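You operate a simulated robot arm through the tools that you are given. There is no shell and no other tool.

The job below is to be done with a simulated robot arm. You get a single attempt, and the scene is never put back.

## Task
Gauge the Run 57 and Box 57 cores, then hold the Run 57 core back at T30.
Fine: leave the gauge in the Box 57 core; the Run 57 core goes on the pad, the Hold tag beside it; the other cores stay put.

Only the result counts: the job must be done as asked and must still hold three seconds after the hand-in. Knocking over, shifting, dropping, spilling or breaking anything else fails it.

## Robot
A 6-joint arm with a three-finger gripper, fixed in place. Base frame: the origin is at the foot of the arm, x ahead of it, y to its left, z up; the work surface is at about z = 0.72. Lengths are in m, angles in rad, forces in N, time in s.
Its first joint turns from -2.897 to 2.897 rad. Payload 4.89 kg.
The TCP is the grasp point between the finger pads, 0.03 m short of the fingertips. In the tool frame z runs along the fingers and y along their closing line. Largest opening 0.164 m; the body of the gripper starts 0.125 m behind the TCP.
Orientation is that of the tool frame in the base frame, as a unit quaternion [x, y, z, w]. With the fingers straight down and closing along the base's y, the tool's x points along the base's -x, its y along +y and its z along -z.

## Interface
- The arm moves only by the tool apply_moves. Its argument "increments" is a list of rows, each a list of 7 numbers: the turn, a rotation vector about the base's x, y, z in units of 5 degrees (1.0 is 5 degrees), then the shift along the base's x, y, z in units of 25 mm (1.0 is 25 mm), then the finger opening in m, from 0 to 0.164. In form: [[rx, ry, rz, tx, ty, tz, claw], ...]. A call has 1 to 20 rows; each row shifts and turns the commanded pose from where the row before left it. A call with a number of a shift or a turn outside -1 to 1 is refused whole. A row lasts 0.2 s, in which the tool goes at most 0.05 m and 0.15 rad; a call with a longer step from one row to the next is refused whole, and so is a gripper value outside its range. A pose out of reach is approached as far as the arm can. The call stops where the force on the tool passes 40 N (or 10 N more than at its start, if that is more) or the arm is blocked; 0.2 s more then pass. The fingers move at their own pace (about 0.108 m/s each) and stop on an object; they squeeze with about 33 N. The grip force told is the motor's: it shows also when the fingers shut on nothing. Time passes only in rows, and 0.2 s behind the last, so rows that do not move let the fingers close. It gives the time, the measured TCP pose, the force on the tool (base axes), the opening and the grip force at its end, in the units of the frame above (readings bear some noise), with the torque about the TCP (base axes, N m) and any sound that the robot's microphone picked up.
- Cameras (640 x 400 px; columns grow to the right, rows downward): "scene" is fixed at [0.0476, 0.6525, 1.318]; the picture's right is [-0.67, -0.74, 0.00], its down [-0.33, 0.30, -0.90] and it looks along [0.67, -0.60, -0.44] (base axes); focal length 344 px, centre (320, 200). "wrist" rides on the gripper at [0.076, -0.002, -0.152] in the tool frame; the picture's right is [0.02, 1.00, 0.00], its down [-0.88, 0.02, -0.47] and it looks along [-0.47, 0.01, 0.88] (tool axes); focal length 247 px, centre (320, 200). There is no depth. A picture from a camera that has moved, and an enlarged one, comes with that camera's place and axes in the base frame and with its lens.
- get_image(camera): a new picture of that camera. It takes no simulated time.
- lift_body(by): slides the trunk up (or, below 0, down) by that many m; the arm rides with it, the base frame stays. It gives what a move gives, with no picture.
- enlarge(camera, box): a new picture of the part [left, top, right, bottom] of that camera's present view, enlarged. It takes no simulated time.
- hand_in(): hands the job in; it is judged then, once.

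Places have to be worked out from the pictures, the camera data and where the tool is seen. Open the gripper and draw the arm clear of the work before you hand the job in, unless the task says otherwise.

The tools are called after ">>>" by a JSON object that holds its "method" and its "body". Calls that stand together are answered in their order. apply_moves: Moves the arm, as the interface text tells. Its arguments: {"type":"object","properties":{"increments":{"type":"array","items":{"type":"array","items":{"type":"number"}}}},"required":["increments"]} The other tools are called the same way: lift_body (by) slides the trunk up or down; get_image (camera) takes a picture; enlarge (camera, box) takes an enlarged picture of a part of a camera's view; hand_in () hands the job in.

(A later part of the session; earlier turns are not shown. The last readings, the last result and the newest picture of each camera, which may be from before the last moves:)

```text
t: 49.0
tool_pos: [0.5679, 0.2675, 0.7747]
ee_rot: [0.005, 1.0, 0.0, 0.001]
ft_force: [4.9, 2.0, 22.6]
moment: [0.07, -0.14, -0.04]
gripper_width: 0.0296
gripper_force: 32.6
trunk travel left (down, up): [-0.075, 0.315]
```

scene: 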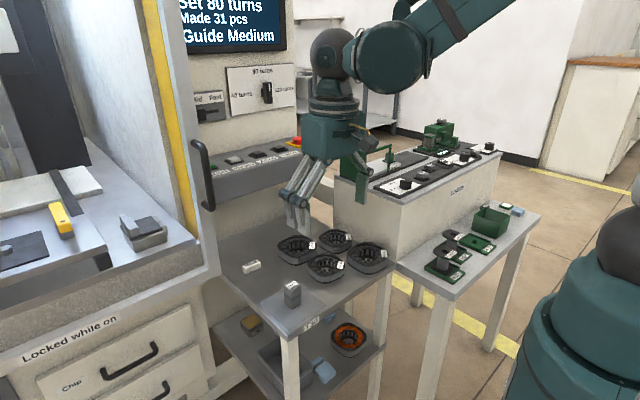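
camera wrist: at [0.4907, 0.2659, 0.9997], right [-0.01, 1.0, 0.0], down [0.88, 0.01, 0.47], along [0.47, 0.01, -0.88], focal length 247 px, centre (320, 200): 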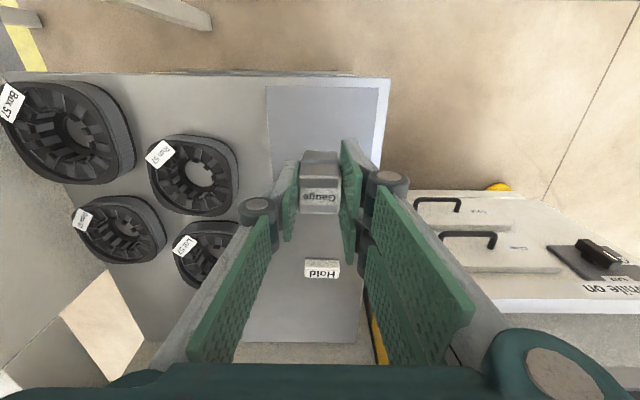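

Contact with the pad fixes the held length: the stop in both cores was at z ≈ 0.748–0.749, 28 mm above the table. I release the gauge, rise, open fully and position the single −y finger over the Run bore.

>>> {"method": "apply_moves", "body": {"increments": [[0, 0, 0, 0, 0, 0.04, 0.0], [0, 0, 0, 0, 0, 0, 0.09], [0, 0, 0, 0, 0, 0, 0.09], [0, 0, 0, 0, 0, 0.6, 0.09], [0, 0, 0, 0, 0, 0.8, 0.12], [0, 0, 0, 0, 0, 0.8, 0.164], [0, 0, 0, 0.5, -0.77, 0, 0.164], [0, 0, 0, 0.5, -0.77, 0, 0.164], [0, 0, 0, 0.5, -0.77, 0, 0.164], [0, 0, 0, 0, 0, 0, 0.164]]}}

>>> {"method": "get_image", "body": {"camera": "wrist"}}

>>> {"method": "enlarge", "body": {"camera": "scene", "box": [250, 215, 410, 315]}}

```text
t: 51.2
tool_pos: [0.6062, 0.2093, 0.8312]
ee_rot: [0.004, 1.0, 0.001, 0.001]
ft_force: [-0.2, 0.4, 0.9]
moment: [-0.05, 0.01, 0.01]
gripper_width: 0.1642
gripper_force: 0.1
trunk travel left (down, up): [-0.075, 0.315]
```

```text
taken
camera wrist: at [0.528, 0.2076, 0.983], right [-0.01, 1.0, 0.0], down [0.88, 0.01, 0.47], along [0.47, 0.01, -0.88], focal length 247 px, centre (320, 200)
```

wrist: 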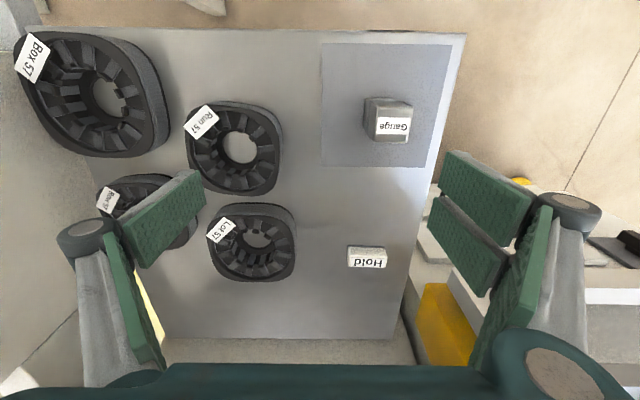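

```text
4.00 times, centred on (330, 265) of scene
camera zoom: at [0.0476, 0.6525, 1.318], right [-0.67, -0.74, 0.0], down [-0.33, 0.3, -0.9], along [0.67, -0.6, -0.44], focal length 1376 px, centre (280, -60)
```

zoom: 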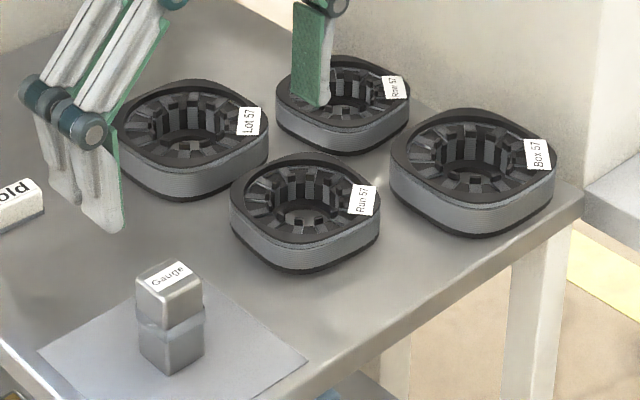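

The empty −y finger's tip appears near (0.615, 0.105), somewhat off the Run bore. I shift the tool (−0.011, +0.016) to bring that finger over the bore and lower part way for a better look.

>>> {"method": "apply_moves", "body": {"increments": [[0, 0, 0, -0.22, 0.32, -0.3, 0.164], [0, 0, 0, -0.22, 0.32, -0.3, 0.164], [0, 0, 0, 0, 0, 0, 0.164]]}}

>>> {"method": "enlarge", "body": {"camera": "wrist", "box": [140, 80, 300, 230]}}

>>> {"method": "enlarge", "body": {"camera": "scene", "box": [280, 225, 370, 290]}}

```text
t: 52.0
tool_pos: [0.5945, 0.2244, 0.8162]
ee_rot: [0.005, 1.0, 0.0, 0.001]
ft_force: [0.5, -0.8, -0.2]
moment: [0.0, 0.0, 0.01]
gripper_width: 0.1639
gripper_force: 0.1
trunk travel left (down, up): [-0.075, 0.315]
```

```text
2.67 times, centred on (220, 155) of wrist
camera zoom: at [0.5171, 0.2237, 0.968], right [-0.01, 1.0, 0.0], down [0.88, 0.01, 0.47], along [0.47, 0.01, -0.88], focal length 659 px, centre (587, 320)
```

zoom: 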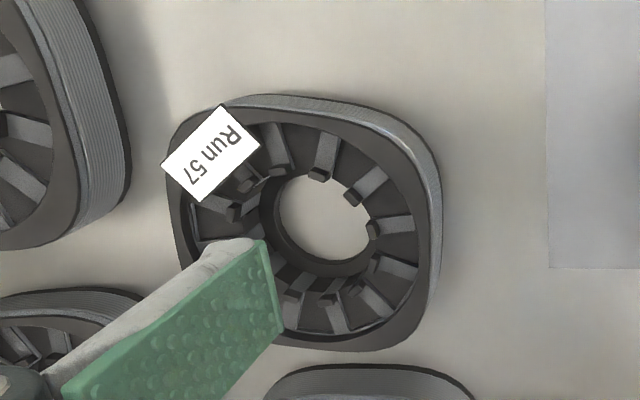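

```text
6.15 times, centred on (325, 258) of scene
camera zoom: at [0.0476, 0.6525, 1.318], right [-0.67, -0.74, 0.0], down [-0.33, 0.3, -0.9], along [0.67, -0.6, -0.44], focal length 2117 px, centre (289, -154)
```

zoom: 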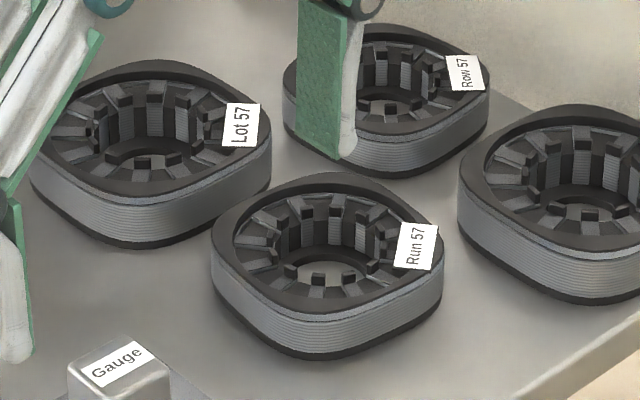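

Geometry now makes sense: the fingers swing on linkages, so fully open the tips are about level with the TCP and the pad face is 82 mm out. The first position (TCP 0.605, 0.210) was right, so I go back there and lower the finger to z ≈ 0.765 above the bore.

>>> {"method": "apply_moves", "body": {"increments": [[0, 0, 0, 0.22, -0.32, 0, 0.164], [0, 0, 0, 0.22, -0.32, 0, 0.164], [0, 0, 0, 0, 0, -0.6, 0.164], [0, 0, 0, 0, 0, -0.6, 0.164], [0, 0, 0, 0, 0, -0.6, 0.164], [0, 0, 0, 0, 0, 0, 0.164]]}}

>>> {"method": "enlarge", "body": {"camera": "wrist", "box": [140, 80, 300, 230]}}

>>> {"method": "enlarge", "body": {"camera": "scene", "box": [270, 215, 370, 315]}}

```text
t: 53.4
tool_pos: [0.6062, 0.21, 0.7718]
ee_rot: [0.004, 1.0, 0.0, 0.001]
ft_force: [0.1, 0.0, 0.3]
moment: [-0.03, 0.0, -0.02]
gripper_width: 0.1641
gripper_force: 0.0
trunk travel left (down, up): [-0.075, 0.315]
```

```text
2.67 times, centred on (220, 155) of wrist
camera zoom: at [0.5279, 0.2079, 0.9236], right [-0.01, 1.0, 0.0], down [0.88, 0.01, 0.47], along [0.47, 0.01, -0.88], focal length 659 px, centre (587, 320)
```

zoom: 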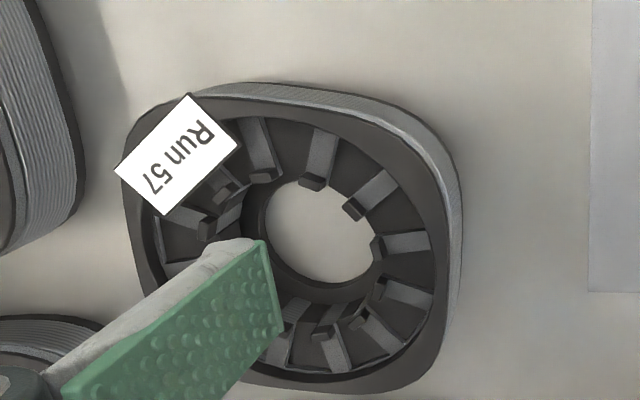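

```text
4.00 times, centred on (320, 265) of scene
camera zoom: at [0.0476, 0.6525, 1.318], right [-0.67, -0.74, 0.0], down [-0.33, 0.3, -0.9], along [0.67, -0.6, -0.44], focal length 1376 px, centre (320, -60)
```

zoom: 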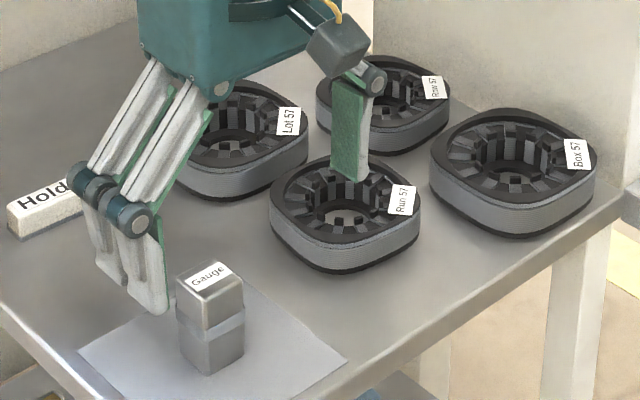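

The −y finger hangs right over the bore and the +y fingers clear the gauge. I lower it in stages into the bore, watching the force.

>>> {"method": "apply_moves", "body": {"increments": [[0, 0, 0, 0, 0, -0.2, 0.164], [0, 0, 0, 0, 0, -0.2, 0.164], [0, 0, 0, 0, 0, 0, 0.164]]}}

>>> {"method": "apply_moves", "body": {"increments": [[0, 0, 0, 0, 0, -0.1, 0.164], [0, 0, 0, 0, 0, -0.1, 0.164], [0, 0, 0, 0, 0, -0.1, 0.164]]}}

>>> {"method": "enlarge", "body": {"camera": "scene", "box": [300, 235, 360, 285]}}

```text
t: 54.2
tool_pos: [0.6058, 0.2088, 0.7627]
ee_rot: [0.005, 1.0, 0.0, 0.001]
ft_force: [-0.4, -0.4, -0.1]
moment: [-0.03, -0.04, -0.02]
gripper_width: 0.164
gripper_force: 0.1
trunk travel left (down, up): [-0.075, 0.315]
```

```text
t: 55.0
tool_pos: [0.6049, 0.2096, 0.7531]
ee_rot: [0.005, 1.0, 0.0, 0.001]
ft_force: [0.2, 0.0, 0.0]
moment: [-0.01, -0.01, -0.01]
gripper_width: 0.1641
gripper_force: 0.1
trunk travel left (down, up): [-0.075, 0.315]
```

```text
8.00 times, centred on (330, 260) of scene
camera zoom: at [0.0476, 0.6525, 1.318], right [-0.67, -0.74, 0.0], down [-0.33, 0.3, -0.9], along [0.67, -0.6, -0.44], focal length 2752 px, centre (240, -280)
```

zoom: 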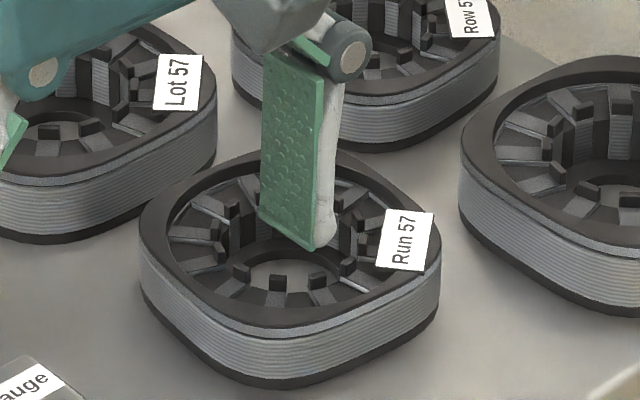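

No contact at the mouth level yet. Continuing another 12 mm in small steps.

>>> {"method": "apply_moves", "body": {"increments": [[0, 0, 0, 0, 0, -0.08, 0.164], [0, 0, 0, 0, 0, -0.08, 0.164], [0, 0, 0, 0, 0, -0.08, 0.164]]}}

>>> {"method": "apply_moves", "body": {"increments": [[0, 0, 0, 0, 0, -0.08, 0.164], [0, 0, 0, 0, 0, -0.08, 0.164], [0, 0, 0, 0, 0, -0.08, 0.164]]}}

>>> {"method": "enlarge", "body": {"camera": "scene", "box": [300, 235, 360, 285]}}

>>> {"method": "enlarge", "body": {"camera": "wrist", "box": [140, 80, 300, 230]}}

```text
t: 55.8
tool_pos: [0.6059, 0.2095, 0.7469]
ee_rot: [0.004, 1.0, 0.0, 0.0]
ft_force: [0.9, -0.2, -0.2]
moment: [0.02, -0.04, 0.09]
gripper_width: 0.1637
gripper_force: 0.0
trunk travel left (down, up): [-0.075, 0.315]
```

```text
t: 56.6
tool_pos: [0.6057, 0.2095, 0.7406]
ee_rot: [0.005, 1.0, 0.0, 0.001]
ft_force: [-0.3, -0.6, -0.1]
moment: [0.06, 0.0, -0.02]
gripper_width: 0.164
gripper_force: 0.0
trunk travel left (down, up): [-0.075, 0.315]
```

```text
8.00 times, centred on (330, 260) of scene
camera zoom: at [0.0476, 0.6525, 1.318], right [-0.67, -0.74, 0.0], down [-0.33, 0.3, -0.9], along [0.67, -0.6, -0.44], focal length 2752 px, centre (240, -280)
```

zoom: 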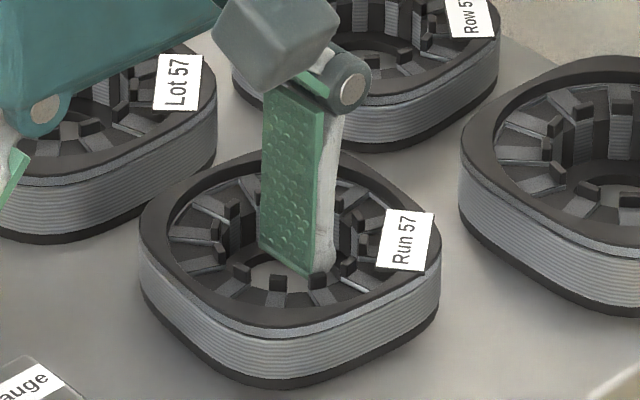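

```text
2.67 times, centred on (220, 155) of wrist
camera zoom: at [0.5282, 0.208, 0.8925], right [-0.01, 1.0, 0.0], down [0.88, 0.01, 0.47], along [0.47, 0.01, -0.88], focal length 659 px, centre (587, 320)
```

zoom: 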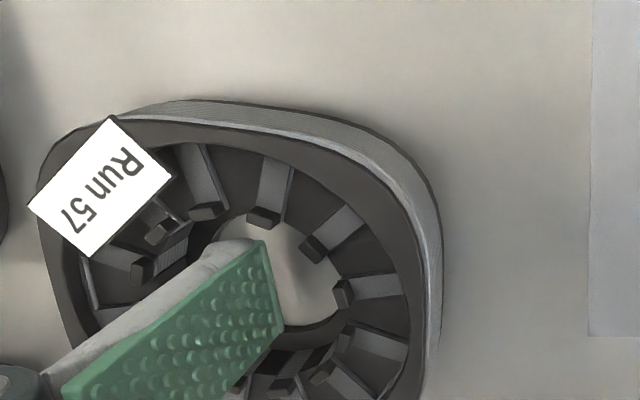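

The finger goes 12 mm into the Run bore without contact, so the opening is real. I'll now feel the bore walls with this finger (10×26 mm section) to learn the true opening: first toward +x in 1 mm steps.

>>> {"method": "apply_moves", "body": {"increments": [[0, 0, 0, 0.04, 0, 0, 0.164], [0, 0, 0, 0.04, 0, 0, 0.164], [0, 0, 0, 0.04, 0, 0, 0.164]]}}

>>> {"method": "apply_moves", "body": {"increments": [[0, 0, 0, 0.04, 0, 0, 0.164]]}}

>>> {"method": "apply_moves", "body": {"increments": [[0, 0, 0, 0.04, 0, 0, 0.164]]}}

>>> {"method": "apply_moves", "body": {"increments": [[0, 0, 0, 0.04, 0, 0, 0.164]]}}

```text
t: 57.4
tool_pos: [0.6089, 0.2092, 0.7412]
ee_rot: [0.004, 1.0, 0.0, 0.0]
ft_force: [0.9, 0.1, 0.2]
moment: [0.01, -0.05, 0.03]
gripper_width: 0.1638
gripper_force: 0.1
trunk travel left (down, up): [-0.075, 0.315]
```

```text
t: 57.8
tool_pos: [0.6101, 0.2101, 0.7412]
ee_rot: [0.005, 1.0, 0.0, 0.001]
ft_force: [0.7, -0.6, -0.2]
moment: [0.01, 0.01, -0.03]
gripper_width: 0.164
gripper_force: 0.2
trunk travel left (down, up): [-0.075, 0.315]
```

```text
t: 58.2
tool_pos: [0.6109, 0.2093, 0.7421]
ee_rot: [0.005, 1.0, 0.0, 0.001]
ft_force: [0.2, 0.2, 0.1]
moment: [0.03, 0.0, -0.02]
gripper_width: 0.1639
gripper_force: 0.0
trunk travel left (down, up): [-0.075, 0.315]
```

```text
t: 58.6
tool_pos: [0.6122, 0.2098, 0.7409]
ee_rot: [0.005, 1.0, 0.0, 0.001]
ft_force: [-0.2, 0.5, 0.4]
moment: [-0.01, 0.03, -0.04]
gripper_width: 0.1639
gripper_force: 0.1
trunk travel left (down, up): [-0.075, 0.315]
```

No wall at +6 mm. Continuing +x.

>>> {"method": "apply_moves", "body": {"increments": [[0, 0, 0, 0.04, 0, 0, 0.164]]}}

>>> {"method": "apply_moves", "body": {"increments": [[0, 0, 0, 0.04, 0, 0, 0.164]]}}

>>> {"method": "apply_moves", "body": {"increments": [[0, 0, 0, 0.04, 0, 0, 0.164]]}}

>>> {"method": "apply_moves", "body": {"increments": [[0, 0, 0, 0.04, 0, 0, 0.164]]}}

>>> {"method": "enlarge", "body": {"camera": "scene", "box": [300, 235, 360, 285]}}

>>> {"method": "enlarge", "body": {"camera": "wrist", "box": [140, 80, 300, 230]}}

```text
t: 59.0
tool_pos: [0.6116, 0.2093, 0.7423]
ee_rot: [0.004, 1.0, 0.0, 0.001]
ft_force: [-2.2, 0.7, -0.1]
moment: [-0.03, 0.01, -0.12]
gripper_width: 0.1639
gripper_force: 0.1
trunk travel left (down, up): [-0.075, 0.315]
```

```text
t: 59.4
tool_pos: [0.6142, 0.21, 0.7413]
ee_rot: [0.003, 1.0, 0.001, 0.001]
ft_force: [-1.4, 1.6, -1.0]
moment: [0.0, 0.01, -0.08]
gripper_width: 0.1639
gripper_force: 0.1
trunk travel left (down, up): [-0.075, 0.315]
```

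```text
t: 59.8
tool_pos: [0.6152, 0.2095, 0.7411]
ee_rot: [0.004, 1.0, -0.001, 0.001]
ft_force: [-1.7, -0.1, 0.7]
moment: [-0.08, 0.01, -0.15]
gripper_width: 0.1636
gripper_force: 0.1
trunk travel left (down, up): [-0.075, 0.315]
```

```text
t: 60.2
tool_pos: [0.6155, 0.2097, 0.7412]
ee_rot: [0.004, 1.0, 0.0, 0.0]
ft_force: [-1.9, -1.6, 0.1]
moment: [-0.03, -0.02, -0.16]
gripper_width: 0.1639
gripper_force: 0.1
trunk travel left (down, up): [-0.075, 0.315]
```

```text
8.00 times, centred on (330, 260) of scene
camera zoom: at [0.0476, 0.6525, 1.318], right [-0.67, -0.74, 0.0], down [-0.33, 0.3, -0.9], along [0.67, -0.6, -0.44], focal length 2752 px, centre (240, -280)
```

zoom: 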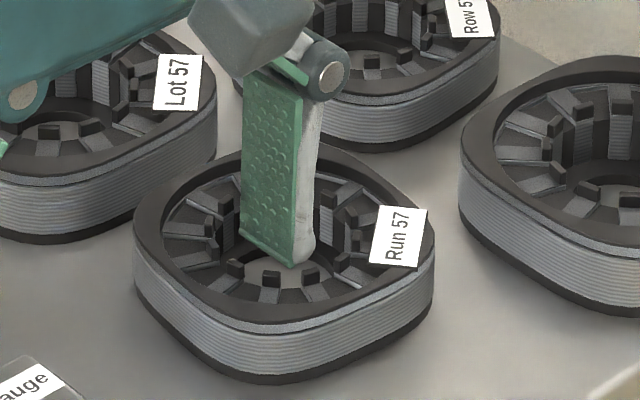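

```text
2.67 times, centred on (220, 155) of wrist
camera zoom: at [0.5379, 0.2085, 0.8927], right [-0.01, 1.0, 0.0], down [0.88, 0.01, 0.47], along [0.47, 0.01, -0.88], focal length 659 px, centre (587, 320)
```

zoom: 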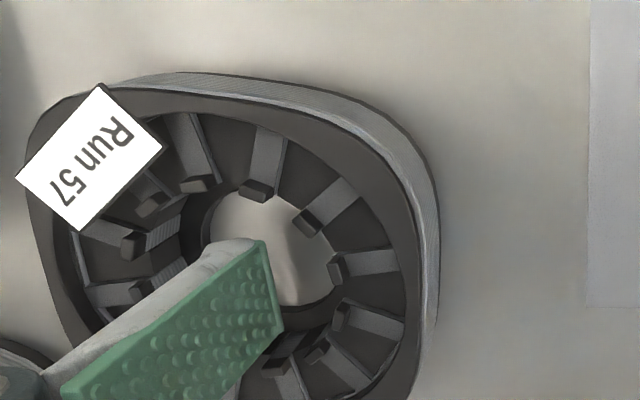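

Contact began at +6.5 mm (about 2 N; the light core then slid ~3 mm with the finger, which is harmless since Run gets moved anyway). Now I feel the −x wall to get the full width.

>>> {"method": "apply_moves", "body": {"increments": [[0, 0, 0, -0.1, 0, 0, 0.164], [0, 0, 0, -0.1, 0, 0, 0.164], [0, 0, 0, -0.1, 0, 0, 0.164], [0, 0, 0, -0.1, 0, 0, 0.164]]}}

>>> {"method": "apply_moves", "body": {"increments": [[0, 0, 0, -0.04, 0, 0, 0.164]]}}

>>> {"method": "apply_moves", "body": {"increments": [[0, 0, 0, -0.04, 0, 0, 0.164]]}}

>>> {"method": "apply_moves", "body": {"increments": [[0, 0, 0, -0.04, 0, 0, 0.164]]}}

>>> {"method": "apply_moves", "body": {"increments": [[0, 0, 0, -0.04, 0, 0, 0.164]]}}

>>> {"method": "apply_moves", "body": {"increments": [[0, 0, 0, -0.04, 0, 0, 0.164]]}}

```text
t: 61.2
tool_pos: [0.6053, 0.2094, 0.7422]
ee_rot: [0.005, 1.0, 0.0, 0.001]
ft_force: [0.8, 2.1, 0.6]
moment: [-0.05, 0.03, 0.11]
gripper_width: 0.1637
gripper_force: 0.0
trunk travel left (down, up): [-0.075, 0.315]
```

```text
t: 61.6
tool_pos: [0.6052, 0.2109, 0.7419]
ee_rot: [0.004, 1.0, 0.0, 0.001]
ft_force: [1.2, 0.3, -0.2]
moment: [-0.01, 0.01, 0.13]
gripper_width: 0.1639
gripper_force: 0.1
trunk travel left (down, up): [-0.075, 0.315]
```

```text
t: 62.0
tool_pos: [0.6031, 0.2095, 0.741]
ee_rot: [0.005, 1.0, 0.0, 0.001]
ft_force: [0.8, 1.8, 0.3]
moment: [-0.07, 0.01, 0.09]
gripper_width: 0.1636
gripper_force: 0.0
trunk travel left (down, up): [-0.075, 0.315]
```

```text
t: 62.4
tool_pos: [0.6024, 0.2102, 0.7414]
ee_rot: [0.004, 1.0, 0.001, 0.001]
ft_force: [1.7, -0.5, -1.3]
moment: [0.04, 0.02, 0.14]
gripper_width: 0.1639
gripper_force: 0.2
trunk travel left (down, up): [-0.075, 0.315]
```

```text
t: 62.8
tool_pos: [0.6023, 0.2099, 0.7423]
ee_rot: [0.005, 1.0, 0.0, 0.001]
ft_force: [2.3, 1.2, 1.0]
moment: [-0.07, 0.01, 0.17]
gripper_width: 0.164
gripper_force: 0.0
trunk travel left (down, up): [-0.075, 0.315]
```

```text
t: 63.2
tool_pos: [0.6007, 0.2091, 0.7413]
ee_rot: [0.005, 1.0, 0.0, 0.001]
ft_force: [1.3, 0.3, 0.7]
moment: [0.02, 0.01, 0.14]
gripper_width: 0.1639
gripper_force: 0.1
trunk travel left (down, up): [-0.075, 0.315]
```

>>> {"method": "enlarge", "body": {"camera": "scene", "box": [300, 235, 360, 285]}}

>>> {"method": "enlarge", "body": {"camera": "wrist", "box": [140, 80, 300, 230]}}

```text
8.00 times, centred on (330, 260) of scene
camera zoom: at [0.0476, 0.6525, 1.318], right [-0.67, -0.74, 0.0], down [-0.33, 0.3, -0.9], along [0.67, -0.6, -0.44], focal length 2752 px, centre (240, -280)
```

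zoom: 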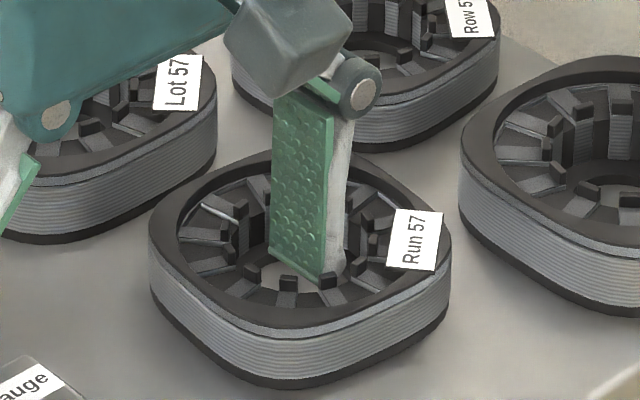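

```text
2.67 times, centred on (220, 155) of wrist
camera zoom: at [0.523, 0.2083, 0.8933], right [-0.01, 1.0, 0.0], down [0.88, 0.01, 0.47], along [0.47, 0.01, -0.88], focal length 659 px, centre (587, 320)
```

zoom: 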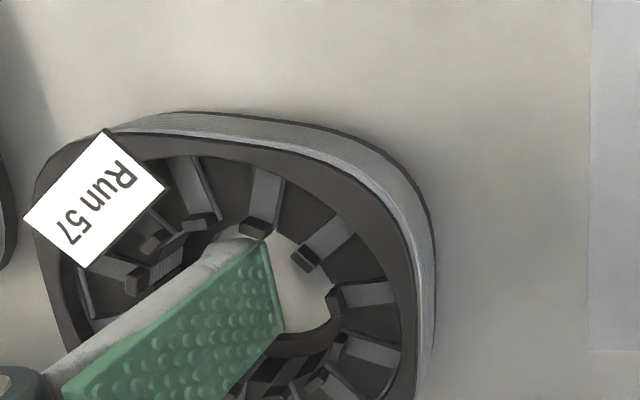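

The −x contact came after only about 6.6 mm of free travel, so the true opening across x is just ~33 mm – narrower than it looks. Next I recentre (+3 mm x) and test the +y wall: move 12 mm and see from the picture how far the core was dragged.

>>> {"method": "enlarge", "body": {"camera": "scene", "box": [308, 250, 356, 280]}}

>>> {"method": "apply_moves", "body": {"increments": [[0, 0, 0, 0.06, 0, 0, 0.164], [0, 0, 0, 0.06, 0, 0, 0.164], [0, 0, 0, 0, 0.08, 0, 0.164], [0, 0, 0, 0, 0.08, 0, 0.164], [0, 0, 0, 0, 0.08, 0, 0.164], [0, 0, 0, 0, 0.08, 0, 0.164], [0, 0, 0, 0, 0.08, 0, 0.164], [0, 0, 0, 0, 0.08, 0, 0.164], [0, 0, 0, 0, 0, 0, 0.164]]}}

>>> {"method": "enlarge", "body": {"camera": "scene", "box": [308, 250, 356, 280]}}

```text
13.33 times, centred on (332, 265) of scene
camera zoom: at [0.0476, 0.6525, 1.318], right [-0.67, -0.74, 0.0], down [-0.33, 0.3, -0.9], along [0.67, -0.6, -0.44], focal length 4587 px, centre (160, -667)
```

zoom: 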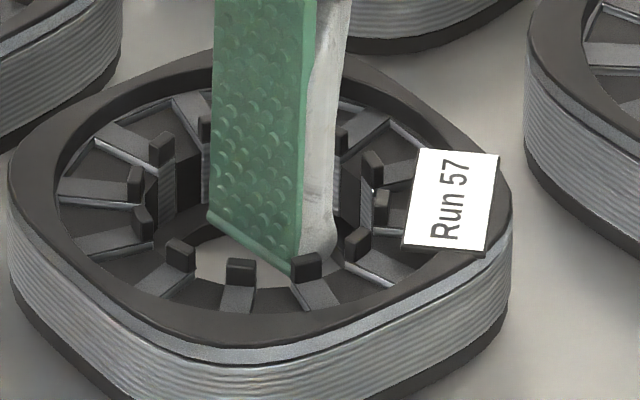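

```text
t: 65.2
tool_pos: [0.6056, 0.2219, 0.741]
ee_rot: [0.005, 1.0, 0.001, 0.0]
ft_force: [0.1, -1.6, -0.5]
moment: [-0.02, 0.01, -0.01]
gripper_width: 0.1643
gripper_force: 0.0
trunk travel left (down, up): [-0.075, 0.315]
```

```text
13.33 times, centred on (332, 265) of scene
camera zoom: at [0.0476, 0.6525, 1.318], right [-0.67, -0.74, 0.0], down [-0.33, 0.3, -0.9], along [0.67, -0.6, -0.44], focal length 4587 px, centre (160, -667)
```

zoom: 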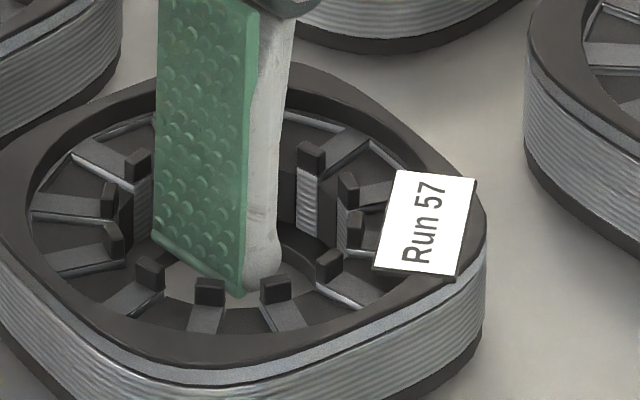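

The probing says the real opening in Run 57 is only about 17–18 mm in radius, like the round hole visible at its bottom, while the gauge's corners need about 20 mm: Run 57 simply doesn't pass the gauge. Box 57's hole looks larger (R ≈ 19.5 mm) and the gauge felt partly entering there, so I withdraw the finger and go back for the gauge.

>>> {"method": "apply_moves", "body": {"increments": [[0, 0, 0, 0, -0.08, 0, 0.164], [0, 0, 0, 0, 0, 0.6, 0.164], [0, 0, 0, 0, 0, 0.8, 0.164], [0, 0, 0, 0, 0, 0.8, 0.164], [0, 0, 0, 0, 0, 0.8, 0.164], [0, 0, 0, 0, 0, 0, 0.164]]}}

>>> {"method": "get_image", "body": {"camera": "wrist"}}

>>> {"method": "enlarge", "body": {"camera": "wrist", "box": [330, 60, 450, 160]}}

>>> {"method": "enlarge", "body": {"camera": "scene", "box": [250, 215, 410, 315]}}

```text
t: 66.6
tool_pos: [0.6041, 0.2195, 0.8156]
ee_rot: [0.005, 1.0, 0.0, 0.0]
ft_force: [0.1, -0.7, 0.4]
moment: [0.0, 0.03, 0.0]
gripper_width: 0.1641
gripper_force: 0.1
trunk travel left (down, up): [-0.075, 0.315]
```

```text
taken
camera wrist: at [0.5261, 0.2182, 0.9687], right [-0.01, 1.0, 0.0], down [0.88, 0.01, 0.47], along [0.47, 0.01, -0.88], focal length 247 px, centre (320, 200)
```

wrist: 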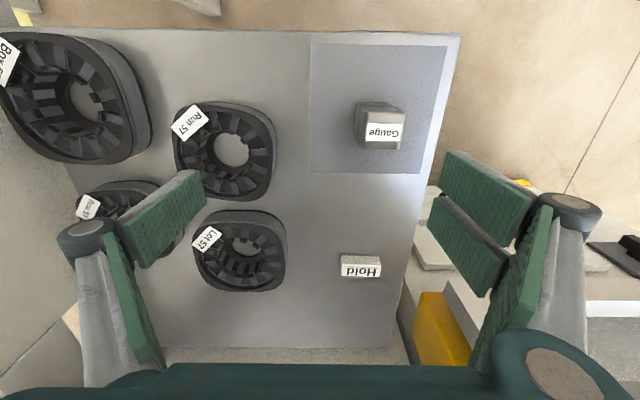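

```text
4.00 times, centred on (390, 110) of wrist
camera zoom: at [0.5261, 0.2182, 0.9687], right [-0.01, 1.0, 0.0], down [0.88, 0.01, 0.47], along [0.47, 0.01, -0.88], focal length 988 px, centre (40, 560)
```

zoom: 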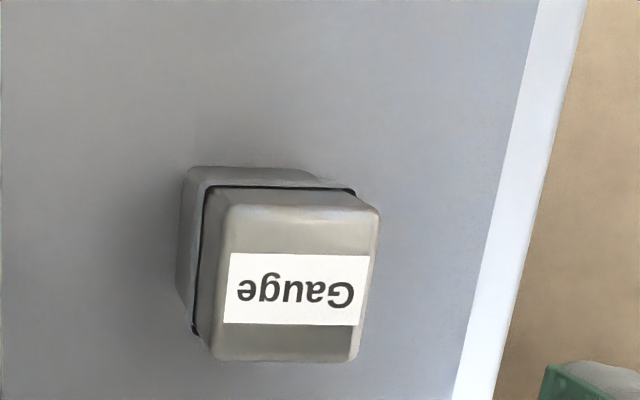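

```text
4.00 times, centred on (330, 265) of scene
camera zoom: at [0.0476, 0.6525, 1.318], right [-0.67, -0.74, 0.0], down [-0.33, 0.3, -0.9], along [0.67, -0.6, -0.44], focal length 1376 px, centre (280, -60)
```

zoom: 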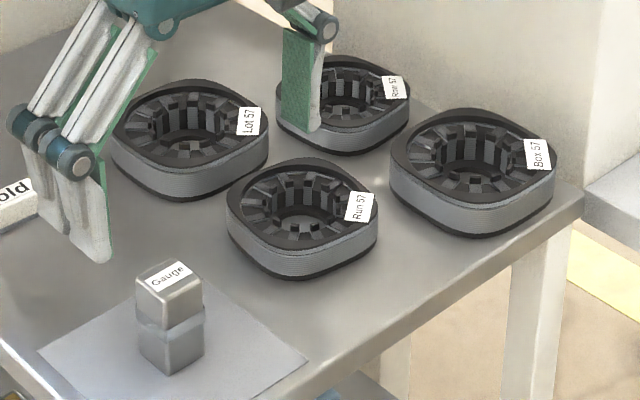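

The gauge stands at about (0.568, 0.267). I move over it, narrow the fingers, descend to TCP z ≈ 0.789 and grip its top section again.

>>> {"method": "apply_moves", "body": {"increments": [[0, 0, 0, -0.35, 0.457, 0.3, 0.12], [0, 0, 0, -0.35, 0.457, 0.3, 0.09], [0, 0, 0, -0.35, 0.457, 0, 0.08], [0, 0, 0, -0.35, 0.457, 0, 0.08], [0, 0, 0, 0, 0, 0, 0.08]]}}

>>> {"method": "enlarge", "body": {"camera": "wrist", "box": [256, 100, 384, 200]}}

```text
t: 67.8
tool_pos: [0.5672, 0.2654, 0.8323]
ee_rot: [0.004, 1.0, 0.0, 0.001]
ft_force: [0.6, -0.6, -0.4]
moment: [0.03, 0.05, 0.0]
gripper_width: 0.0802
gripper_force: 0.0
trunk travel left (down, up): [-0.075, 0.315]
```

```text
4.00 times, centred on (320, 150) of wrist
camera zoom: at [0.4904, 0.2637, 0.9828], right [-0.01, 1.0, 0.0], down [0.88, 0.01, 0.47], along [0.47, 0.01, -0.88], focal length 988 px, centre (320, 400)
```

zoom: 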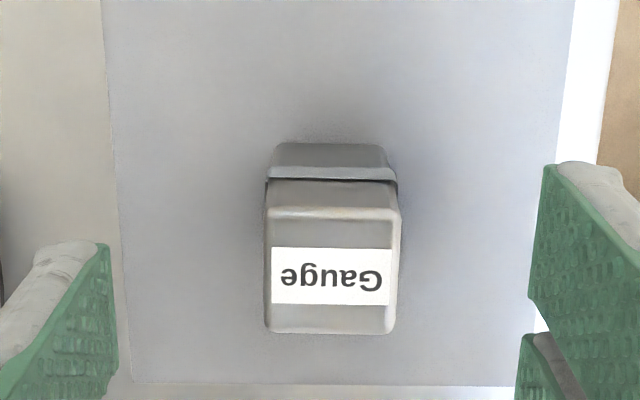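

Centred within 1 mm. Descending 42 mm and gripping.

>>> {"method": "apply_moves", "body": {"increments": [[0, 0, 0, 0.04, 0, -0.6, 0.08], [0, 0, 0, 0, 0, -0.6, 0.08], [0, 0, 0, 0, 0, -0.47, 0.08], [0, 0, 0, 0, 0, 0, 0.08], [0, 0, 0, 0, 0, 0, 0.0], [0, 0, 0, 0, 0, 0, 0.0], [0, 0, 0, 0, 0, 0, 0.0]]}}

>>> {"method": "enlarge", "body": {"camera": "wrist", "box": [256, 100, 384, 200]}}

>>> {"method": "enlarge", "body": {"camera": "scene", "box": [270, 260, 330, 320]}}

```text
t: 69.4
tool_pos: [0.569, 0.2649, 0.7889]
ee_rot: [0.004, 1.0, 0.0, 0.001]
ft_force: [-0.8, 0.6, -0.7]
moment: [0.01, 0.08, -0.04]
gripper_width: 0.0299
gripper_force: 33.4
trunk travel left (down, up): [-0.075, 0.315]
```

```text
4.00 times, centred on (320, 150) of wrist
camera zoom: at [0.4915, 0.2638, 0.9405], right [-0.01, 1.0, 0.0], down [0.88, 0.01, 0.47], along [0.47, 0.01, -0.88], focal length 988 px, centre (320, 400)
```

zoom: 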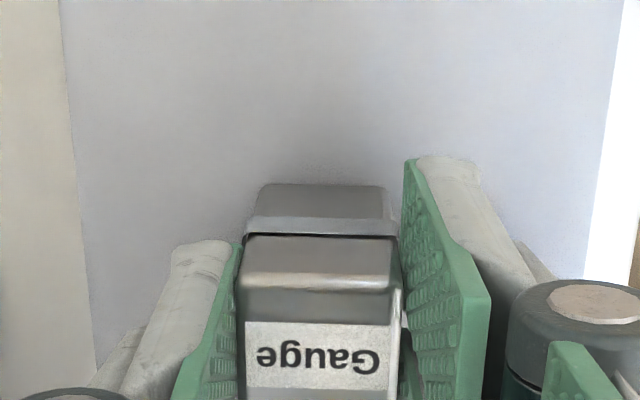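

```text
6.67 times, centred on (300, 290) of scene
camera zoom: at [0.0476, 0.6525, 1.318], right [-0.67, -0.74, 0.0], down [-0.33, 0.3, -0.9], along [0.67, -0.6, -0.44], focal length 2294 px, centre (453, -400)
```

zoom: 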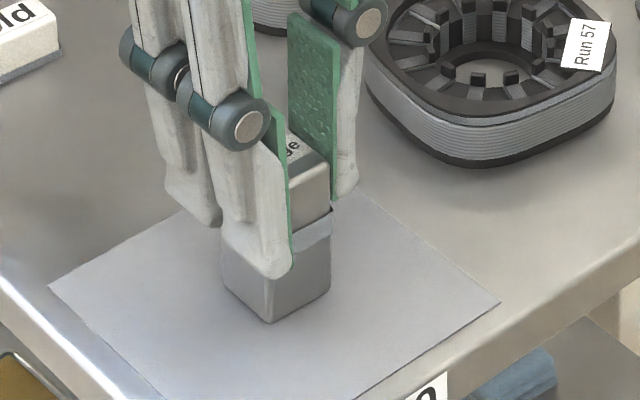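

Gripped square at the top section (bottom 68.5 mm below TCP). I lift, carry it to Box 57 at the midpoint between the two earlier contact positions, and lower to just above the mouth.

>>> {"method": "apply_moves", "body": {"increments": [[0, 0, 0, 0, 0, 0.6, 0.0], [0, 0, 0, 0, 0, 0.9, 0.0], [0, 0, 0, 0, 0, 0.9, 0.0], [0, 0, 0, -0.0342, -0.948, 0, 0.0], [0, 0, 0, -0.0342, -0.948, 0, 0.0], [0, 0, 0, -0.0342, -0.948, 0, 0.0], [0, 0, 0, -0.0342, -0.948, 0, 0.0], [0, 0, 0, -0.0342, -0.948, 0, 0.0], [0, 0, 0, -0.0342, -0.948, 0, 0.0], [0, 0, 0, -0.0342, -0.948, 0, 0.0], [0, 0, 0, -0.0342, -0.948, 0, 0.0], [0, 0, 0, -0.0342, -0.948, 0, 0.0], [0, 0, 0, -0.0342, -0.948, 0, 0.0], [0, 0, 0, -0.0342, -0.948, 0, 0.0], [0, 0, 0, 0, 0, -0.5, 0.0], [0, 0, 0, 0, 0, -0.5, 0.0], [0, 0, 0, 0, 0, 0, 0.0]]}}

>>> {"method": "enlarge", "body": {"camera": "wrist", "box": [240, 90, 400, 190]}}

>>> {"method": "enlarge", "body": {"camera": "wrist", "box": [280, 105, 360, 155]}}

>>> {"method": "enlarge", "body": {"camera": "scene", "box": [352, 239, 384, 259]}}

```text
t: 73.0
tool_pos: [0.5595, 0.0055, 0.8245]
ee_rot: [0.005, 1.0, 0.0, 0.001]
ft_force: [0.4, 0.2, -2.6]
moment: [0.01, -0.02, 0.01]
gripper_width: 0.0297
gripper_force: 32.2
trunk travel left (down, up): [-0.075, 0.315]
```

```text
4.00 times, centred on (320, 140) of wrist
camera zoom: at [0.4823, 0.0033, 0.9764], right [-0.01, 1.0, 0.0], down [0.88, 0.01, 0.47], along [0.47, 0.01, -0.88], focal length 988 px, centre (320, 440)
```

zoom: 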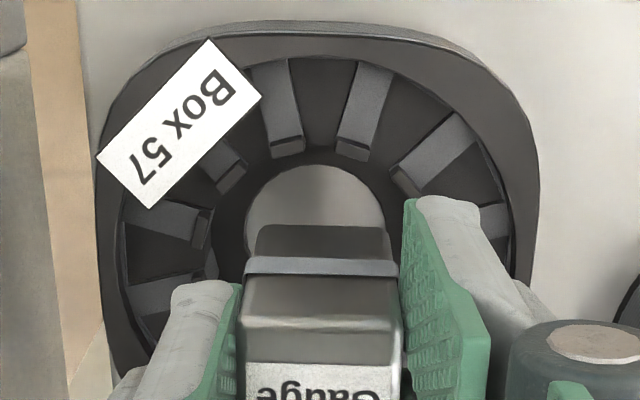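

```text
8.00 times, centred on (320, 130) of wrist
camera zoom: at [0.4823, 0.0033, 0.9764], right [-0.01, 1.0, 0.0], down [0.88, 0.01, 0.47], along [0.47, 0.01, -0.88], focal length 1976 px, centre (320, 760)
```

zoom: 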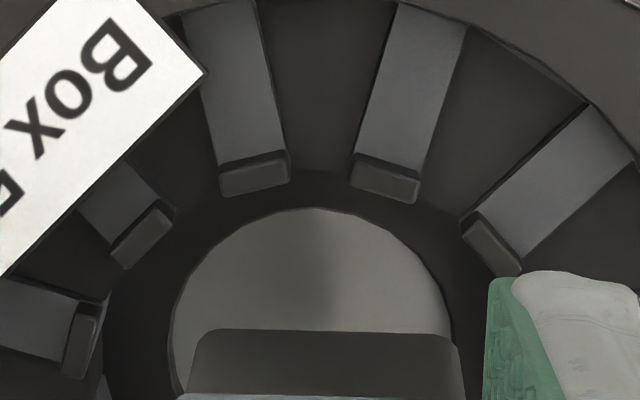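

```text
16.00 times, centred on (368, 249) of scene
camera zoom: at [0.0476, 0.6525, 1.318], right [-0.67, -0.74, 0.0], down [-0.33, 0.3, -0.9], along [0.67, -0.6, -0.44], focal length 5505 px, centre (-448, -584)
```

zoom: 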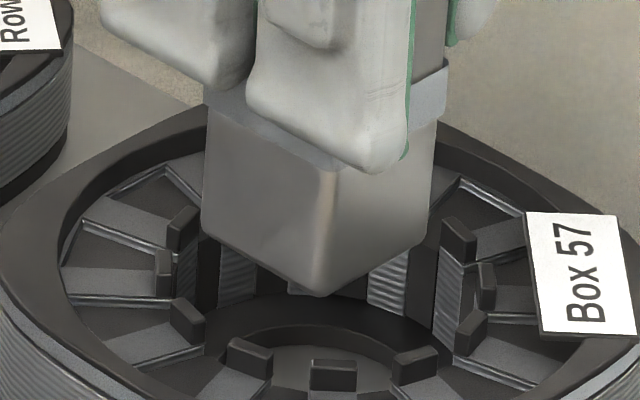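

The collision probing suggests the bore may accept the square gauge only diagonally. Visually the gauge is also about 1.8 mm too far +y here. I raise 10 mm, shift (−0.7, −1.7 mm) and turn the gauge by 44° so its corners point along x and y, then check.

>>> {"method": "apply_moves", "body": {"increments": [[0, 0, 0, -0.028, -0.068, 0.4, 0.0], [0, 0, 1, 0, 0, 0, 0.0], [0, 0, 1, 0, 0, 0, 0.0], [0, 0, 1, 0, 0, 0, 0.0], [0, 0, 1, 0, 0, 0, 0.0], [0, 0, 1, 0, 0, 0, 0.0], [0, 0, 1, 0, 0, 0, 0.0], [0, 0, 1, 0, 0, 0, 0.0], [0, 0, 1, 0, 0, 0, 0.0], [0, 0, 0.8, 0, 0, 0, 0.0], [0, 0, 0, 0, 0, 0, 0.0]]}}

>>> {"method": "get_image", "body": {"camera": "wrist"}}

>>> {"method": "enlarge", "body": {"camera": "wrist", "box": [240, 90, 400, 190]}}

>>> {"method": "enlarge", "body": {"camera": "scene", "box": [352, 235, 384, 255]}}

```text
t: 75.4
tool_pos: [0.5593, 0.0034, 0.835]
ee_rot: [-0.371, 0.929, 0.0, 0.001]
ft_force: [0.4, 0.4, -3.2]
moment: [-0.03, 0.02, 0.04]
gripper_width: 0.0297
gripper_force: 33.0
trunk travel left (down, up): [-0.075, 0.315]
```

```text
taken
camera wrist: at [0.5038, -0.0513, 0.9865], right [-0.7, 0.71, 0.0], down [0.62, 0.62, 0.47], along [0.34, 0.33, -0.88], focal length 247 px, centre (320, 200)
```

wrist: 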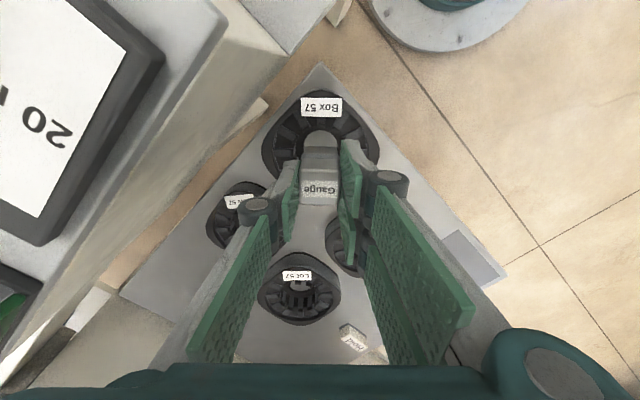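

```text
4.00 times, centred on (320, 140) of wrist
camera zoom: at [0.5038, -0.0513, 0.9865], right [-0.7, 0.71, 0.0], down [0.62, 0.62, 0.47], along [0.34, 0.33, -0.88], focal length 988 px, centre (320, 440)
```

zoom: 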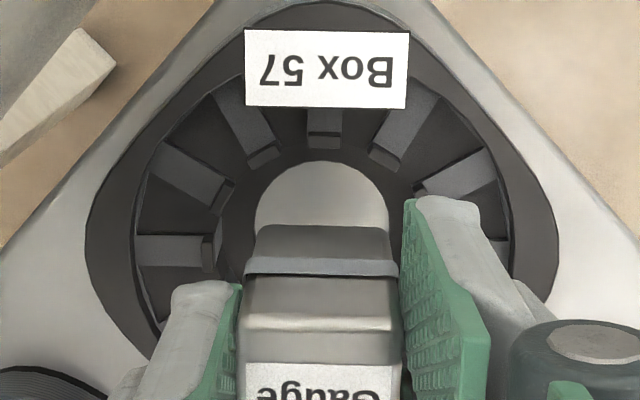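

```text
16.00 times, centred on (368, 245) of scene
camera zoom: at [0.0476, 0.6525, 1.318], right [-0.67, -0.74, 0.0], down [-0.33, 0.3, -0.9], along [0.67, -0.6, -0.44], focal length 5505 px, centre (-448, -520)
```

zoom: 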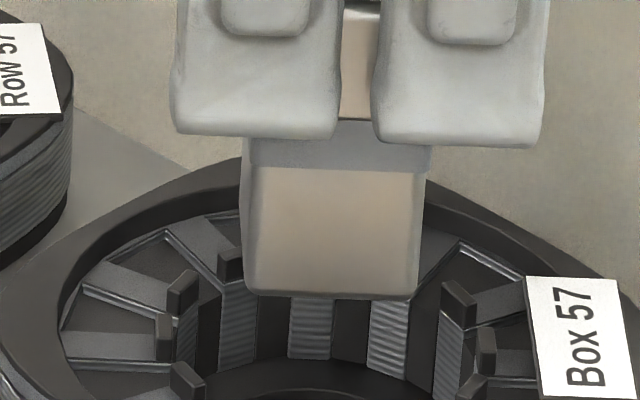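

At 45° the gauge is centred on Box 57's bore within about 0.3 mm in both views (gauge faces parallel to the label). I lower 15 mm to just above the stop plane and then go in 1 mm steps.

>>> {"method": "apply_moves", "body": {"increments": [[0, 0, 0, 0.006, 0.006, -0.2, 0.0], [0, 0, 0, 0, 0, -0.2, 0.0], [0, 0, 0, 0, 0, -0.2, 0.0], [0, 0, 0, 0, 0, 0, 0.0]]}}

>>> {"method": "apply_moves", "body": {"increments": [[0, 0, 0, 0, 0, -0.04, 0.0]]}}

>>> {"method": "apply_moves", "body": {"increments": [[0, 0, 0, 0, 0, -0.04, 0.0]]}}

>>> {"method": "apply_moves", "body": {"increments": [[0, 0, 0, 0, 0, -0.04, 0.0]]}}

```text
t: 76.4
tool_pos: [0.5585, 0.0031, 0.8193]
ee_rot: [-0.37, 0.929, 0.001, 0.0]
ft_force: [0.0, -1.7, -2.3]
moment: [0.02, 0.0, 0.02]
gripper_width: 0.0298
gripper_force: 33.2
trunk travel left (down, up): [-0.075, 0.315]
```

```text
t: 76.8
tool_pos: [0.5577, 0.0034, 0.8182]
ee_rot: [-0.371, 0.929, 0.001, 0.001]
ft_force: [-0.2, -0.9, -2.5]
moment: [0.0, 0.04, 0.0]
gripper_width: 0.0299
gripper_force: 32.6
trunk travel left (down, up): [-0.075, 0.315]
```

```text
t: 77.2
tool_pos: [0.5593, 0.0036, 0.8169]
ee_rot: [-0.371, 0.929, 0.0, 0.001]
ft_force: [0.9, -0.7, -2.6]
moment: [0.0, 0.02, -0.02]
gripper_width: 0.0299
gripper_force: 32.6
trunk travel left (down, up): [-0.075, 0.315]
```

```text
t: 77.6
tool_pos: [0.5601, 0.0043, 0.8164]
ee_rot: [-0.371, 0.929, 0.0, 0.001]
ft_force: [0.5, 0.8, -1.4]
moment: [-0.01, -0.01, -0.02]
gripper_width: 0.0297
gripper_force: 32.4
trunk travel left (down, up): [-0.075, 0.315]
```

Bottom is now at about the stop plane (z ≈ 0.7485) and still free. Continuing in 1 mm steps.

>>> {"method": "apply_moves", "body": {"increments": [[0, 0, 0, 0, 0, -0.04, 0.0]]}}

>>> {"method": "apply_moves", "body": {"increments": [[0, 0, 0, 0, 0, -0.04, 0.0]]}}

>>> {"method": "apply_moves", "body": {"increments": [[0, 0, 0, 0, 0, -0.04, 0.0]]}}

```text
t: 78.0
tool_pos: [0.5596, 0.004, 0.8156]
ee_rot: [-0.37, 0.929, 0.0, 0.001]
ft_force: [0.3, 0.1, -2.7]
moment: [0.0, 0.02, 0.01]
gripper_width: 0.0294
gripper_force: 33.1
trunk travel left (down, up): [-0.075, 0.315]
```

```text
t: 78.4
tool_pos: [0.5588, 0.0047, 0.8145]
ee_rot: [-0.371, 0.929, 0.0, 0.001]
ft_force: [-0.1, -0.2, -1.8]
moment: [0.01, 0.01, 0.0]
gripper_width: 0.0296
gripper_force: 33.4
trunk travel left (down, up): [-0.075, 0.315]
```

```text
t: 78.8
tool_pos: [0.5593, 0.0041, 0.8136]
ee_rot: [-0.37, 0.929, 0.0, 0.001]
ft_force: [0.3, -0.6, -2.4]
moment: [0.0, 0.01, -0.06]
gripper_width: 0.0299
gripper_force: 32.7
trunk travel left (down, up): [-0.075, 0.315]
```

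Bottom is now at about z ≈ 0.7455, below the previous stop with no contact: at 45° it enters. Continuing down.

>>> {"method": "apply_moves", "body": {"increments": [[0, 0, 0, 0, 0, -0.06, 0.0], [0, 0, 0, 0, 0, -0.06, 0.0]]}}

>>> {"method": "apply_moves", "body": {"increments": [[0, 0, 0, 0, 0, -0.06, 0.0], [0, 0, 0, 0, 0, -0.06, 0.0]]}}

>>> {"method": "enlarge", "body": {"camera": "scene", "box": [352, 235, 384, 255]}}

>>> {"method": "enlarge", "body": {"camera": "wrist", "box": [240, 90, 400, 190]}}

```text
t: 79.4
tool_pos: [0.5583, 0.0036, 0.8112]
ee_rot: [-0.371, 0.929, 0.0, 0.0]
ft_force: [-0.4, -0.5, -2.5]
moment: [0.01, 0.0, -0.01]
gripper_width: 0.0297
gripper_force: 33.2
trunk travel left (down, up): [-0.075, 0.315]
```

```text
t: 80.0
tool_pos: [0.5603, 0.0043, 0.807]
ee_rot: [-0.37, 0.929, 0.001, 0.001]
ft_force: [0.4, -0.3, -3.0]
moment: [-0.01, -0.01, -0.02]
gripper_width: 0.0296
gripper_force: 33.4
trunk travel left (down, up): [-0.075, 0.315]
```

```text
16.00 times, centred on (368, 245) of scene
camera zoom: at [0.0476, 0.6525, 1.318], right [-0.67, -0.74, 0.0], down [-0.33, 0.3, -0.9], along [0.67, -0.6, -0.44], focal length 5505 px, centre (-448, -520)
```

zoom: 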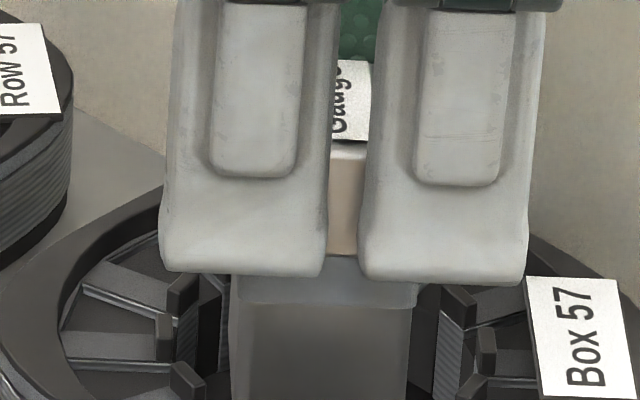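

```text
4.00 times, centred on (320, 140) of wrist
camera zoom: at [0.5036, -0.0505, 0.959], right [-0.7, 0.71, 0.0], down [0.62, 0.62, 0.47], along [0.34, 0.33, -0.88], focal length 988 px, centre (320, 440)
```

zoom: 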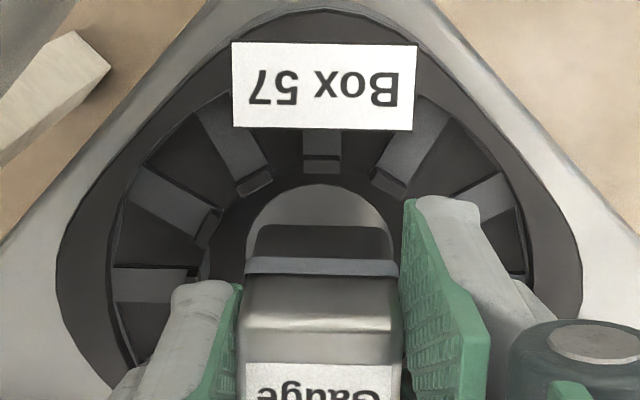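

At 45° the gauge slides freely into Box 57's bore, so the sockets are diagonal squares. Run 57 must be gauged the same way first, so I lift out, and look at Run 57's present position and yaw from above.

>>> {"method": "apply_moves", "body": {"increments": [[0, 0, 0, 0, 0, 0.4, 0.0], [0, 0, 0, 0, 0, 0.7, 0.0], [0, 0, 0, 0, 0, 0.8, 0.0], [0, 0, 0, 0.3, 0.8, 0, 0.0], [0, 0, 0, 0.3, 0.8, 0, 0.0], [0, 0, 0, 0.3, 0.8, 0, 0.0], [0, 0, 0, 0.3, 0.8, 0, 0.0], [0, 0, 0, 0.3, 0.8, 0, 0.0], [0, 0, 0, 0, 0, 0, 0.0]]}}

>>> {"method": "get_image", "body": {"camera": "wrist"}}

>>> {"method": "enlarge", "body": {"camera": "wrist", "box": [240, 80, 400, 180]}}

>>> {"method": "enlarge", "body": {"camera": "scene", "box": [250, 215, 410, 315]}}

```text
t: 82.0
tool_pos: [0.5961, 0.1014, 0.8559]
ee_rot: [-0.371, 0.929, 0.0, 0.0]
ft_force: [0.7, -1.1, -1.4]
moment: [0.09, 0.04, 0.0]
gripper_width: 0.0296
gripper_force: 32.6
trunk travel left (down, up): [-0.075, 0.315]
```

```text
taken
camera wrist: at [0.5413, 0.048, 1.0071], right [-0.7, 0.71, 0.0], down [0.62, 0.62, 0.47], along [0.34, 0.33, -0.88], focal length 247 px, centre (320, 200)
```

wrist: 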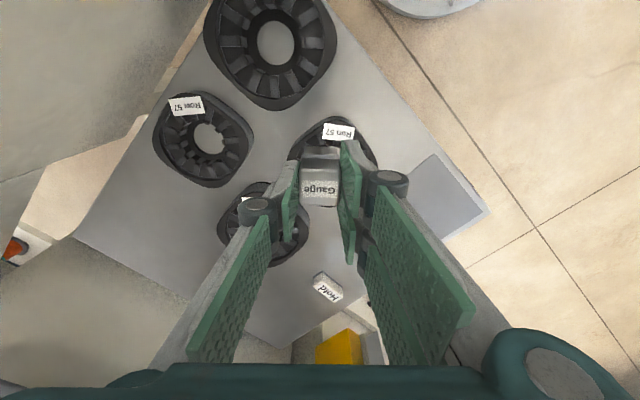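

```text
4.00 times, centred on (320, 130) of wrist
camera zoom: at [0.5413, 0.048, 1.0071], right [-0.7, 0.71, 0.0], down [0.62, 0.62, 0.47], along [0.34, 0.33, -0.88], focal length 988 px, centre (320, 480)
```

zoom: 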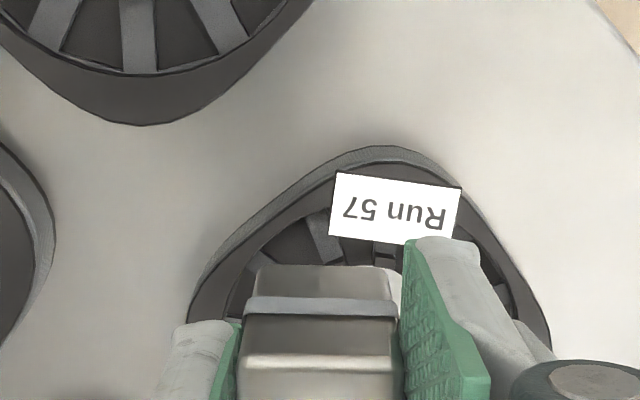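

```text
4.00 times, centred on (330, 265) of scene
camera zoom: at [0.0476, 0.6525, 1.318], right [-0.67, -0.74, 0.0], down [-0.33, 0.3, -0.9], along [0.67, -0.6, -0.44], focal length 1376 px, centre (280, -60)
```

zoom: 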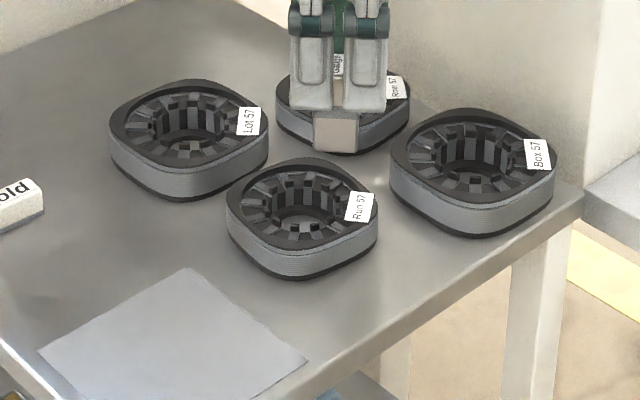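

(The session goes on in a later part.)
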